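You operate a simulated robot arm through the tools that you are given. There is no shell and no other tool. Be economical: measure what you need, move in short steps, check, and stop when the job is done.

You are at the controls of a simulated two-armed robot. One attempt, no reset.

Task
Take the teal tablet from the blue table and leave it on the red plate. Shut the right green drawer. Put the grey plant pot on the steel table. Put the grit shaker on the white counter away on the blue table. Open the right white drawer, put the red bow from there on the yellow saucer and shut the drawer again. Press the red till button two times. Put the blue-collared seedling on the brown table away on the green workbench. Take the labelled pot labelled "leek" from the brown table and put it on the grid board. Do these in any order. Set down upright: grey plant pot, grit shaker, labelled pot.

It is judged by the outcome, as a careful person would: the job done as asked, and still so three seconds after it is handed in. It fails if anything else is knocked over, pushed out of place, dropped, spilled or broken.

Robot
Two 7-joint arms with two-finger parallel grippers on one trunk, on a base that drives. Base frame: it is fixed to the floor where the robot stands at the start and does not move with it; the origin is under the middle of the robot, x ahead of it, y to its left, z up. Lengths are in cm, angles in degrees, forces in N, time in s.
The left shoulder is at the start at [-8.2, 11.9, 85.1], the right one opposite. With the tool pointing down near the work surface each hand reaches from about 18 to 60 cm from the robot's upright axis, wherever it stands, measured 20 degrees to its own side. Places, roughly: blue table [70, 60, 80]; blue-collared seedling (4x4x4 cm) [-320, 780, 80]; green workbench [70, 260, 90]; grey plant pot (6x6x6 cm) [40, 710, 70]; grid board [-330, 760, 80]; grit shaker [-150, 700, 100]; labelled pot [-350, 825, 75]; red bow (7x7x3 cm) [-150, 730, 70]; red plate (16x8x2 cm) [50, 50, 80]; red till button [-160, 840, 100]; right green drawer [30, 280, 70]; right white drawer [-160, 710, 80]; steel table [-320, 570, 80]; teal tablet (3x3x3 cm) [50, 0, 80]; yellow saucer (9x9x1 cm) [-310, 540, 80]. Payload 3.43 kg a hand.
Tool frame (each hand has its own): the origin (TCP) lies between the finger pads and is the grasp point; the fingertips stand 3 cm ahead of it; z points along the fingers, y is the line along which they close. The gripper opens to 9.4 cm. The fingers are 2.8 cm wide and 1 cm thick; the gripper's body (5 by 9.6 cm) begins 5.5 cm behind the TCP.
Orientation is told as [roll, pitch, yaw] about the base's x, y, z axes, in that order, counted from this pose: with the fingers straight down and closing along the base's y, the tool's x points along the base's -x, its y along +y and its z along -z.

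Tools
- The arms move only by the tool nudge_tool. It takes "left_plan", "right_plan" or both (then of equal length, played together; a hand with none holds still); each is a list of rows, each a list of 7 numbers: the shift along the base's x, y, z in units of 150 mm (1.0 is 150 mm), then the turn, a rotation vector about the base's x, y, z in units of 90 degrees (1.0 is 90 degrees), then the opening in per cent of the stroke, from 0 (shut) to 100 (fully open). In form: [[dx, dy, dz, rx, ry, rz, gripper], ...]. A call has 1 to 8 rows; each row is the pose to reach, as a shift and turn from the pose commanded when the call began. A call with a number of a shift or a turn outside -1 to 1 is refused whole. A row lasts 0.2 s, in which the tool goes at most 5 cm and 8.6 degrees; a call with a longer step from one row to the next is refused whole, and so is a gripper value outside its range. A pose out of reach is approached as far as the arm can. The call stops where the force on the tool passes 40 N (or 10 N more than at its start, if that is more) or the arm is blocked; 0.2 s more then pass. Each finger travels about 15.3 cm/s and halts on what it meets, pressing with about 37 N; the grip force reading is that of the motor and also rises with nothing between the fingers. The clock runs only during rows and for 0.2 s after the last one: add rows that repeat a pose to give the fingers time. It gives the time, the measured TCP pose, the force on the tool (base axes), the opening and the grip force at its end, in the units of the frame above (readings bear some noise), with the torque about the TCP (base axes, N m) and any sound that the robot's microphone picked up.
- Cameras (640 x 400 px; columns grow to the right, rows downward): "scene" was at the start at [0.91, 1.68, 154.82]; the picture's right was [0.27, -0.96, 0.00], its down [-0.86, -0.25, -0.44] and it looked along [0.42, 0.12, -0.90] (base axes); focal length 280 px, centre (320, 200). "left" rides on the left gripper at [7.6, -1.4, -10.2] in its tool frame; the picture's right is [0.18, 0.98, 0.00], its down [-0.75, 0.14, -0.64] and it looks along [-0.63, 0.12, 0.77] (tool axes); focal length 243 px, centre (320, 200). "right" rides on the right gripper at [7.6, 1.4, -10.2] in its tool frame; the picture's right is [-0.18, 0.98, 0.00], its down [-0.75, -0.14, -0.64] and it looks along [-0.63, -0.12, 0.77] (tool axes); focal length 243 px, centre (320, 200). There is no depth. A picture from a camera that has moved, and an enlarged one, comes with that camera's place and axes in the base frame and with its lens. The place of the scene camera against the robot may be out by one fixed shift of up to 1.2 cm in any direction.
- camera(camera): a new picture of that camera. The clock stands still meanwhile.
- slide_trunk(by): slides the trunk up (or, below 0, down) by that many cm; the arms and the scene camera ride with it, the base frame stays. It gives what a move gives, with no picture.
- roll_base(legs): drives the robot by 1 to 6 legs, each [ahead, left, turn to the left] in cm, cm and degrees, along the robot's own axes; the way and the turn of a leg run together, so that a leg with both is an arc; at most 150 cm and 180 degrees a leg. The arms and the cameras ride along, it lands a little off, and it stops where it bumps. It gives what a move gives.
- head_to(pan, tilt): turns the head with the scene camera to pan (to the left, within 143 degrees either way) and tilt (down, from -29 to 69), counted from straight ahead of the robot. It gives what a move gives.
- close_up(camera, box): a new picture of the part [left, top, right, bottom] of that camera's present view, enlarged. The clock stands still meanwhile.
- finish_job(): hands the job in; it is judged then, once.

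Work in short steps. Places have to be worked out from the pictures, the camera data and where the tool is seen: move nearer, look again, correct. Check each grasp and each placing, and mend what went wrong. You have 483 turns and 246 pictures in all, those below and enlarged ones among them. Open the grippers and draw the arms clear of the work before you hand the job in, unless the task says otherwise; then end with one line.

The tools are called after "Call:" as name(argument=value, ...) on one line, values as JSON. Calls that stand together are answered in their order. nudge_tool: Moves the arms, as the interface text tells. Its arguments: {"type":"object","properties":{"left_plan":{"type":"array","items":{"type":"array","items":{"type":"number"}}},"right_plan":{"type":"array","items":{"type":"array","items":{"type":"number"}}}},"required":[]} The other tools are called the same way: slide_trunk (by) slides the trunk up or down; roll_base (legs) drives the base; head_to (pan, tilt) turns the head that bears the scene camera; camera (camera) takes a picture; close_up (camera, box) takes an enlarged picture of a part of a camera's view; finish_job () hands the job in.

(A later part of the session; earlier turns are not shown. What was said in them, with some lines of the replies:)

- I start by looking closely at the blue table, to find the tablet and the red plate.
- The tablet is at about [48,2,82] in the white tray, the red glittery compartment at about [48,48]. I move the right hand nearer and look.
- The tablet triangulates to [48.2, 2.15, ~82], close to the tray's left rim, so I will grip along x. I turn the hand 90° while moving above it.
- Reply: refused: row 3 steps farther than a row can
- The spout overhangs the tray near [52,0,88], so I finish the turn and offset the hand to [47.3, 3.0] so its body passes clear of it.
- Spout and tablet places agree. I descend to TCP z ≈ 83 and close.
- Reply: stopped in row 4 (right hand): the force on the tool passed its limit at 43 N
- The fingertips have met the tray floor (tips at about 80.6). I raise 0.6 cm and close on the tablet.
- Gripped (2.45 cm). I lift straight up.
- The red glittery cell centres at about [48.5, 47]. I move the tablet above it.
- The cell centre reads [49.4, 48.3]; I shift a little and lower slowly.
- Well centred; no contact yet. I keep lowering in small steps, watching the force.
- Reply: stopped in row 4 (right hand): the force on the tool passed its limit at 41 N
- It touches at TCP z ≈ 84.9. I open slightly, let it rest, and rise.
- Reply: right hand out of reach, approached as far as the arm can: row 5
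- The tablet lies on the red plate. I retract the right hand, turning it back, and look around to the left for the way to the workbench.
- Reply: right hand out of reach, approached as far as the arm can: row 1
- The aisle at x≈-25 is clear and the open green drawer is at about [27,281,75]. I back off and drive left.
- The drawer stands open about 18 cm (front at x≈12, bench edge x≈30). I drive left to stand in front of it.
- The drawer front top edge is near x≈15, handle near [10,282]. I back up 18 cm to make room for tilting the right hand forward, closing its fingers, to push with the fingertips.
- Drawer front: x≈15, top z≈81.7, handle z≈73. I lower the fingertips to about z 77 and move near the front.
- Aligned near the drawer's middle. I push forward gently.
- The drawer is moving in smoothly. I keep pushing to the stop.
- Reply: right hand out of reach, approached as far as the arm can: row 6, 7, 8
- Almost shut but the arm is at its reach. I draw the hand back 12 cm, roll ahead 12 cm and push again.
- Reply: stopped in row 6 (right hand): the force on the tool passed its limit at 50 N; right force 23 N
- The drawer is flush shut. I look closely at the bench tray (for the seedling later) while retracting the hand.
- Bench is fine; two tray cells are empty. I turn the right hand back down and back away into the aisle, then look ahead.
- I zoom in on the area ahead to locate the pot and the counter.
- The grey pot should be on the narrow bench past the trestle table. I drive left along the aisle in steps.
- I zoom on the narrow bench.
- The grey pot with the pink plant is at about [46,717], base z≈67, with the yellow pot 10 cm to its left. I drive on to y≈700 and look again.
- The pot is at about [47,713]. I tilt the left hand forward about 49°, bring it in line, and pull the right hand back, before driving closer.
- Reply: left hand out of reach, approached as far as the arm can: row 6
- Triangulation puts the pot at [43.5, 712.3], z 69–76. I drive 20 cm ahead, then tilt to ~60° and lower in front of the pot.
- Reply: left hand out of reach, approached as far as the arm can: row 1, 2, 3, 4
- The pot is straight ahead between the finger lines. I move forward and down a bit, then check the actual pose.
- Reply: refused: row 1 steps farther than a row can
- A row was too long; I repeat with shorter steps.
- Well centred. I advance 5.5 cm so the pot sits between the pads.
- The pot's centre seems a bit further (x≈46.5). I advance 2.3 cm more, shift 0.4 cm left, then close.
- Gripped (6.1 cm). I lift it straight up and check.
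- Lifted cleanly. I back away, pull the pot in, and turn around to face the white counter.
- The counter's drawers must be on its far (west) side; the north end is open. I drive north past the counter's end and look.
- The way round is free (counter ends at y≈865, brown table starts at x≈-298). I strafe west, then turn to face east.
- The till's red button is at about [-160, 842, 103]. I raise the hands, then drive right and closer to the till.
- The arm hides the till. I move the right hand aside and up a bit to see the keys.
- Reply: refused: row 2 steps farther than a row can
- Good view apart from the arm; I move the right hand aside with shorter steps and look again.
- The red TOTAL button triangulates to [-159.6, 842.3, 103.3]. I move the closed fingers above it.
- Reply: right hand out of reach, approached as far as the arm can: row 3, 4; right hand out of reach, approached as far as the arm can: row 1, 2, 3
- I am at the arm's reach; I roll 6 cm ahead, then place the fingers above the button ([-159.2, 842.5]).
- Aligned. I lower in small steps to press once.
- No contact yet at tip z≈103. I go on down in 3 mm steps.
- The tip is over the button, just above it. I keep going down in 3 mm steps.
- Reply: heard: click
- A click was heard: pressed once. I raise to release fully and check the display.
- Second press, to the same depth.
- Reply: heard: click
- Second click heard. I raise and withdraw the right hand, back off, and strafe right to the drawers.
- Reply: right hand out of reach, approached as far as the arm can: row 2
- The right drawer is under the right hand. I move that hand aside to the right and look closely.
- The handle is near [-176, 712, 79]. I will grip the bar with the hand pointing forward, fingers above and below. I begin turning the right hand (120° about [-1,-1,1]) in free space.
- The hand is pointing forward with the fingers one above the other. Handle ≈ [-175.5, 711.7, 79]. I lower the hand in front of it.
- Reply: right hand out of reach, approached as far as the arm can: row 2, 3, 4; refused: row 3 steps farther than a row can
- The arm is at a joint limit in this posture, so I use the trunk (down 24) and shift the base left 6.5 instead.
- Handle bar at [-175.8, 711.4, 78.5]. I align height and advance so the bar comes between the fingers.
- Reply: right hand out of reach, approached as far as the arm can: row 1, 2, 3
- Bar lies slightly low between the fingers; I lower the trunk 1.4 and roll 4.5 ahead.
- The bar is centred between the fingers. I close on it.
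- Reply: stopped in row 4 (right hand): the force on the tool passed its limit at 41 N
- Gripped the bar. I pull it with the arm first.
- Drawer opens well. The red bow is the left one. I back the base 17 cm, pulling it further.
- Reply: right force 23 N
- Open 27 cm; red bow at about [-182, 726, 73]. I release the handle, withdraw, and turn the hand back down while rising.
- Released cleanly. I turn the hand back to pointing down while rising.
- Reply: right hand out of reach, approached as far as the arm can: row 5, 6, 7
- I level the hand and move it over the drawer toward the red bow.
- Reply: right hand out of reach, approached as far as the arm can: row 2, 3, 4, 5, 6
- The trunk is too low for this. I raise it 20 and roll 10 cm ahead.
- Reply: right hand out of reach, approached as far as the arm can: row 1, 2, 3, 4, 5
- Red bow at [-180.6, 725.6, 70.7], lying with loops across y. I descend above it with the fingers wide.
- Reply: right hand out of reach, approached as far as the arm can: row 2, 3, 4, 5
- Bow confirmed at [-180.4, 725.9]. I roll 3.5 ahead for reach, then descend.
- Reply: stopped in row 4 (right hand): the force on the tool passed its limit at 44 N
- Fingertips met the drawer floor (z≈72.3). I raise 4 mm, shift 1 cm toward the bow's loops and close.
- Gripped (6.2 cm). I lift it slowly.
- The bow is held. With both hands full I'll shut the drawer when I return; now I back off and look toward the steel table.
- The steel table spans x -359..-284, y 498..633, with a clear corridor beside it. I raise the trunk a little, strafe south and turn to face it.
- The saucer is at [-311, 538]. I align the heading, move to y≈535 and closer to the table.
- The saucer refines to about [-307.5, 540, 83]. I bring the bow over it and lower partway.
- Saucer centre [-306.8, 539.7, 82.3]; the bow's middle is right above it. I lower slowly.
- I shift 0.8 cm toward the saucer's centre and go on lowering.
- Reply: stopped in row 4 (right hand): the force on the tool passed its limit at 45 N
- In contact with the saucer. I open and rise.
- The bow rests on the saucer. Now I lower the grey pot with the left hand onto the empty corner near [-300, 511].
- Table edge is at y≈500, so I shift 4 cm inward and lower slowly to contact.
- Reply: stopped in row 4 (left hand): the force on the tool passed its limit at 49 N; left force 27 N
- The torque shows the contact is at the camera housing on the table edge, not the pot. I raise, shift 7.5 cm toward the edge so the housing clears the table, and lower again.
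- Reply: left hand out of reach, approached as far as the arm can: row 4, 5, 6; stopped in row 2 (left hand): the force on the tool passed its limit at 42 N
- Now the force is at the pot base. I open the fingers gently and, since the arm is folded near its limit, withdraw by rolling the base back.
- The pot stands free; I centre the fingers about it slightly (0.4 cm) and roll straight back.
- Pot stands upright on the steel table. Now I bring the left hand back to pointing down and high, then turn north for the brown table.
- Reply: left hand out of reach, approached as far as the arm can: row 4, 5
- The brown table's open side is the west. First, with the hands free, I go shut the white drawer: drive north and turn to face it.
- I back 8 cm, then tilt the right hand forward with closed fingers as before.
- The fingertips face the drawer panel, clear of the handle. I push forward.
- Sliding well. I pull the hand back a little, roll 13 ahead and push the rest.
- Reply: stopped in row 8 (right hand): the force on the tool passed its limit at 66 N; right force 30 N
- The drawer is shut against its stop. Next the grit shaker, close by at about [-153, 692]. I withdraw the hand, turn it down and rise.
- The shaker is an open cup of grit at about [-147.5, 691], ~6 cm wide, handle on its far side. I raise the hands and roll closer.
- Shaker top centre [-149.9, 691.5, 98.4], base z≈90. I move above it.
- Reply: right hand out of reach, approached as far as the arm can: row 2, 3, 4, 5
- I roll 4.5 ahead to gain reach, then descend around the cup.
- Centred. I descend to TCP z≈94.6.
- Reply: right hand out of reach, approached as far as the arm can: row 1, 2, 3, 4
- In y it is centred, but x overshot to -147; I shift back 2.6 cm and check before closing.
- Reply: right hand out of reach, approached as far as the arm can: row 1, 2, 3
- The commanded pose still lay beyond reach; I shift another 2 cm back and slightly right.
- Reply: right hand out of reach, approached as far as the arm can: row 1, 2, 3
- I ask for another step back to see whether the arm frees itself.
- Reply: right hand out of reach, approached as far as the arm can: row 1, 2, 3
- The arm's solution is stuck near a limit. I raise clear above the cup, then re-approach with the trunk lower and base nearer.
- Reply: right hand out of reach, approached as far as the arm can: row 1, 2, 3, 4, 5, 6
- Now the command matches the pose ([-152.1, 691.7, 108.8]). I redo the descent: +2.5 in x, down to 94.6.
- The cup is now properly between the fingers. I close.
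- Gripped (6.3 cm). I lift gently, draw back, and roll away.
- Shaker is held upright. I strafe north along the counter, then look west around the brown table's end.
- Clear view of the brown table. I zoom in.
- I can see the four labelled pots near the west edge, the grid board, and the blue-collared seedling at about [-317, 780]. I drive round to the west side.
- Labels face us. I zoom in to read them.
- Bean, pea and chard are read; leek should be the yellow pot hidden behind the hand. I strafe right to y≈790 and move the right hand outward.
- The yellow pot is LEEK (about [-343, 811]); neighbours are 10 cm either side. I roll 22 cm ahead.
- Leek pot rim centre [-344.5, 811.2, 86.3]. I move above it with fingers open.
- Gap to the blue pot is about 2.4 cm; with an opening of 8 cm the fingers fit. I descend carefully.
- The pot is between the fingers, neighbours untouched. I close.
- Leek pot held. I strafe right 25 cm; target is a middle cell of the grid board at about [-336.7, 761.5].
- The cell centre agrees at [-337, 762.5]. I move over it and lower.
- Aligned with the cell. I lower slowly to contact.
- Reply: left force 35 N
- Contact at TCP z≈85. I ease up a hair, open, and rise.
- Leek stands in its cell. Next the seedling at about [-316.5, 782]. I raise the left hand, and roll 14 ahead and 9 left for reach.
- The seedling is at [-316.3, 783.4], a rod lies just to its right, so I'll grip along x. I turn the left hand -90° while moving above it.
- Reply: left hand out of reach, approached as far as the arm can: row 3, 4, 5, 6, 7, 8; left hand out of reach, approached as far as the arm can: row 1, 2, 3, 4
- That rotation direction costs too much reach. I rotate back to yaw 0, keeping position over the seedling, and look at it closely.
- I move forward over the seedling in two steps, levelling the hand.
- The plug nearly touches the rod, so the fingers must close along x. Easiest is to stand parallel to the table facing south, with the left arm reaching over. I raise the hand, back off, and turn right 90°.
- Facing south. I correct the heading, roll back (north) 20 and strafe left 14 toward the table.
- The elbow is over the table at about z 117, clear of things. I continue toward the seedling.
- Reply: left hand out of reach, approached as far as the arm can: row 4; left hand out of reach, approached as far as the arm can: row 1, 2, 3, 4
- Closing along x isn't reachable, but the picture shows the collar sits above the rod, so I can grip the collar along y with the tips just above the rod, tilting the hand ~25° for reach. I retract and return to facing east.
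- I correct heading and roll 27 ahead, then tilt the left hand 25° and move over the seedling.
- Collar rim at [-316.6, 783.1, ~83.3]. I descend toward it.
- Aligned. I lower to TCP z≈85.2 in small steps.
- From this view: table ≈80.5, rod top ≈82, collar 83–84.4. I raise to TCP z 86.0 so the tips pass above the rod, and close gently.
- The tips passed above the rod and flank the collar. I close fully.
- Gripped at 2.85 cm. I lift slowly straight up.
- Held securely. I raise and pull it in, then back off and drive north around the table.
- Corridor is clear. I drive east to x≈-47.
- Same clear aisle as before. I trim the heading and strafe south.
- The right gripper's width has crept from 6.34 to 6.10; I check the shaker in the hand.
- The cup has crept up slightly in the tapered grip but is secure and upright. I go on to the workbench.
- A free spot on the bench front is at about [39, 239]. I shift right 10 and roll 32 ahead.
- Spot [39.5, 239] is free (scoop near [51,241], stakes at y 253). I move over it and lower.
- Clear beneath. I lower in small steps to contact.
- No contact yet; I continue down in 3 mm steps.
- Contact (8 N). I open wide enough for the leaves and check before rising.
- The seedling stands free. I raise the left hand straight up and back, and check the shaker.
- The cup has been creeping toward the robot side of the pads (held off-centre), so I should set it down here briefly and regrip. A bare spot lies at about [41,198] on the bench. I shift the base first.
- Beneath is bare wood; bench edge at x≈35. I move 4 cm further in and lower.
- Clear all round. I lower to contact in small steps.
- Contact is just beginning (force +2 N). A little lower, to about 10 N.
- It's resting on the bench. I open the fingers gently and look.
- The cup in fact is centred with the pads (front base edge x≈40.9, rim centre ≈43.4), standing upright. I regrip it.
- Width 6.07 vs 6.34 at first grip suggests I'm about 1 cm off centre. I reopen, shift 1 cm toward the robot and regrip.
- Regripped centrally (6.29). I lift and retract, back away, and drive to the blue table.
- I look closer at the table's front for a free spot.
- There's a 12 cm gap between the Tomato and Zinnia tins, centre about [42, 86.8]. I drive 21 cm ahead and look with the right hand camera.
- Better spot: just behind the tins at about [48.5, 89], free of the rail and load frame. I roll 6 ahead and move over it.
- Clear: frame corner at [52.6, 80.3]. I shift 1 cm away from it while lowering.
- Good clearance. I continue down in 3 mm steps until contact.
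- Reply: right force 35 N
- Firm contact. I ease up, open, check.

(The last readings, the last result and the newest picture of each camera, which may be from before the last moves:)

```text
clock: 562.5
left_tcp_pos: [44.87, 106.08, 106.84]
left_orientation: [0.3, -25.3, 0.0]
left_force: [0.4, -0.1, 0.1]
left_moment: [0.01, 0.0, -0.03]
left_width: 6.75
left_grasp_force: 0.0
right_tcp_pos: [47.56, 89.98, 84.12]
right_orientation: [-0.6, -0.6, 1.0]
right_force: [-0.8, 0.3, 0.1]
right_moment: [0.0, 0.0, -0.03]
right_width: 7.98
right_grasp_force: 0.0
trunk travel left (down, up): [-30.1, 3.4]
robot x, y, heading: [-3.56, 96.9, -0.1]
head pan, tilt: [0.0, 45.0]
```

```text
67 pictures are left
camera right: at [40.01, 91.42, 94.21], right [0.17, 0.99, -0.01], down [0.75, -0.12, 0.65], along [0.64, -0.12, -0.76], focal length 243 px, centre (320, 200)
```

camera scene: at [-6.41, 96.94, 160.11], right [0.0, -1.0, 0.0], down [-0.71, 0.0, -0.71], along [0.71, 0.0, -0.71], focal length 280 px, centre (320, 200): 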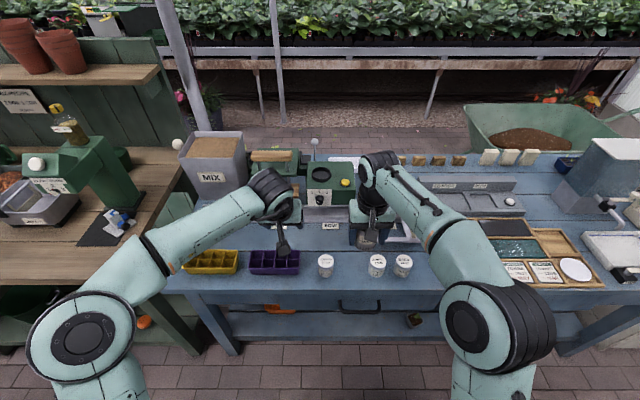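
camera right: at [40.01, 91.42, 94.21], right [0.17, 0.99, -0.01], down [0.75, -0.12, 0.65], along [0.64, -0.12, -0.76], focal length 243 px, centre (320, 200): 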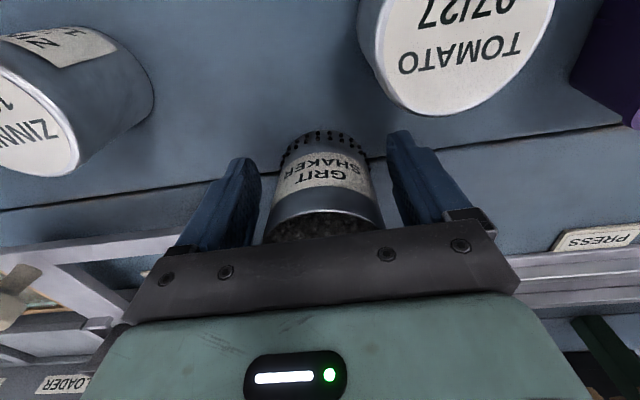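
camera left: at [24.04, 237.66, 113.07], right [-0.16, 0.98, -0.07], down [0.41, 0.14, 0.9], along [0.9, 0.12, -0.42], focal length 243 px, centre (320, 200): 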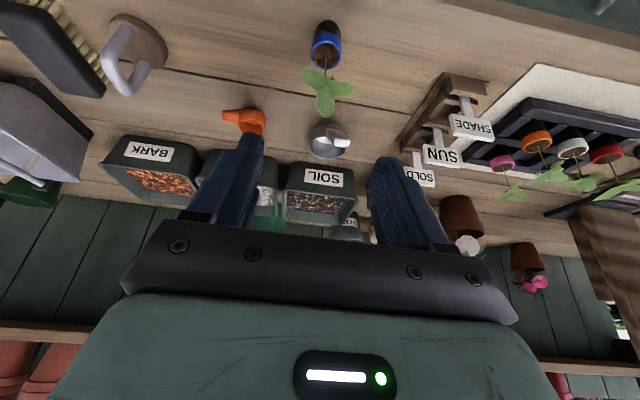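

Standing free. I raise the right hand straight up and check.

Call:
nudge_tool(right_plan=[[0, 0, 0.1, 0, 0, 0, 85], [0, 0, 0.3, 0, 0, 0, 85], [0, 0, 0.55, 0, 0, 0, 85], [0, 0, 0.85, 0, 0, 0, 85], [-0.2, 0, 1.0, 0, 0, 0, 85], [-0.45, 0, 1.0, 0, 0, 0, 85]])

Call:
camera(camera="right")

```text
clock: 564.0
left_tcp_pos: [44.87, 105.91, 106.87]
left_orientation: [0.3, -25.3, 0.0]
left_force: [0.1, -0.3, 0.3]
left_moment: [0.0, -0.01, -0.03]
left_width: 6.75
left_grasp_force: 0.0
right_tcp_pos: [40.67, 90.13, 99.38]
right_orientation: [-0.6, -0.7, 1.0]
right_force: [1.3, -0.3, 0.3]
right_moment: [0.03, -0.03, 0.02]
right_width: 7.99
right_grasp_force: 0.0
trunk travel left (down, up): [-30.1, 3.4]
robot x, y, heading: [-3.81, 97.09, -0.3]
head pan, tilt: [0.0, 45.0]
```

```text
66 pictures are left
camera right: at [33.04, 91.42, 109.34], right [0.17, 0.99, -0.01], down [0.75, -0.12, 0.65], along [0.64, -0.12, -0.76], focal length 243 px, centre (320, 200)
```

right: 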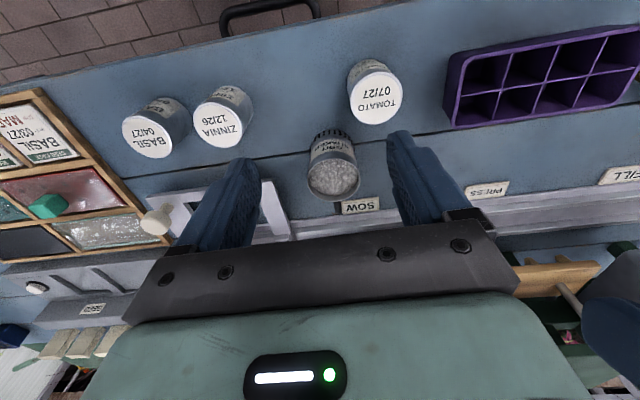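

The shaker stands upright and the tablet is still on the red plate. I withdraw from the table and verify the green drawer once more.

Call:
roll_base(legs=[[-28, 0, 0]])

Call:
head_to(pan=70, tilt=30)

Call:
camera(camera="scene")

```text
clock: 565.9
left_tcp_pos: [16.89, 105.87, 106.82]
left_orientation: [0.4, -25.3, -0.1]
left_force: [-0.3, 0.2, -0.5]
left_moment: [0.01, -0.01, 0.0]
left_width: 6.76
left_grasp_force: 0.1
right_tcp_pos: [12.69, 89.95, 99.15]
right_orientation: [-0.6, -0.6, 0.9]
right_force: [0.6, 0.2, 0.2]
right_moment: [0.01, -0.01, 0.0]
right_width: 8.02
right_grasp_force: 0.1
trunk travel left (down, up): [-30.1, 3.4]
robot x, y, heading: [-31.98, 97.05, 0.2]
head pan, tilt: [0.0, 45.0]
```

```text
clock: 567.3
left_tcp_pos: [16.97, 105.99, 106.81]
left_orientation: [0.3, -25.3, 0.0]
left_force: [0.6, -0.6, 0.0]
left_moment: [0.01, -0.03, 0.01]
left_width: 6.77
left_grasp_force: 0.1
right_tcp_pos: [12.75, 89.98, 99.11]
right_orientation: [-0.6, -0.7, 0.9]
right_force: [-0.4, 0.5, 0.3]
right_moment: [-0.02, 0.01, -0.01]
right_width: 7.98
right_grasp_force: 0.0
trunk travel left (down, up): [-30.1, 3.4]
robot x, y, heading: [-31.87, 96.91, -0.1]
head pan, tilt: [70.0, 30.0]
```

```text
65 pictures are left
camera scene: at [-33.66, 105.38, 162.37], right [0.94, -0.34, 0.0], down [-0.17, -0.47, -0.87], along [0.3, 0.81, -0.5], focal length 280 px, centre (320, 200)
```

scene: 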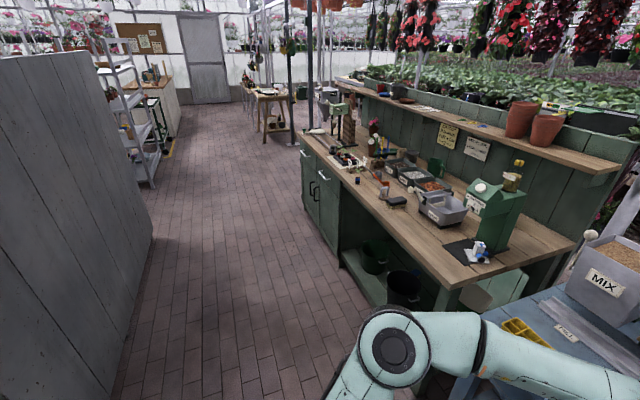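

Call:
close_up(camera="scene", box=[280, 110, 420, 250])

```text
2.86 times, centred on (350, 180) of scene
camera zoom: at [-33.66, 105.38, 162.37], right [0.94, -0.34, 0.0], down [-0.17, -0.47, -0.87], along [0.3, 0.81, -0.5], focal length 800 px, centre (234, 257)
```

zoom: 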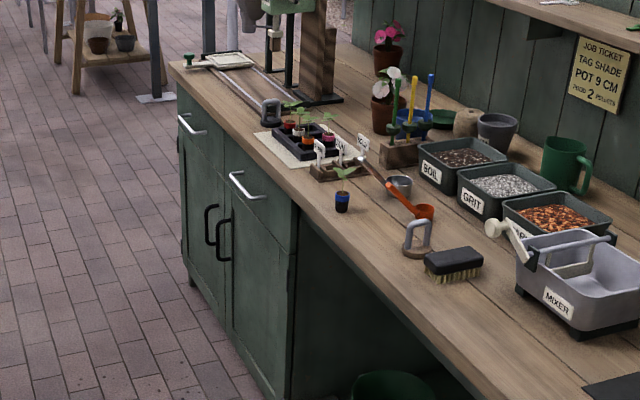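

The green drawer is flush shut and the blue-collared seedling stands upright on the workbench. All the items are done and the arms are clear, so I hand in.

Call:
finish_job()

```text
The job is handed in.
```

All eight parts of the task are done and the job is handed in, with both grippers open and empty and the arms clear of the work.
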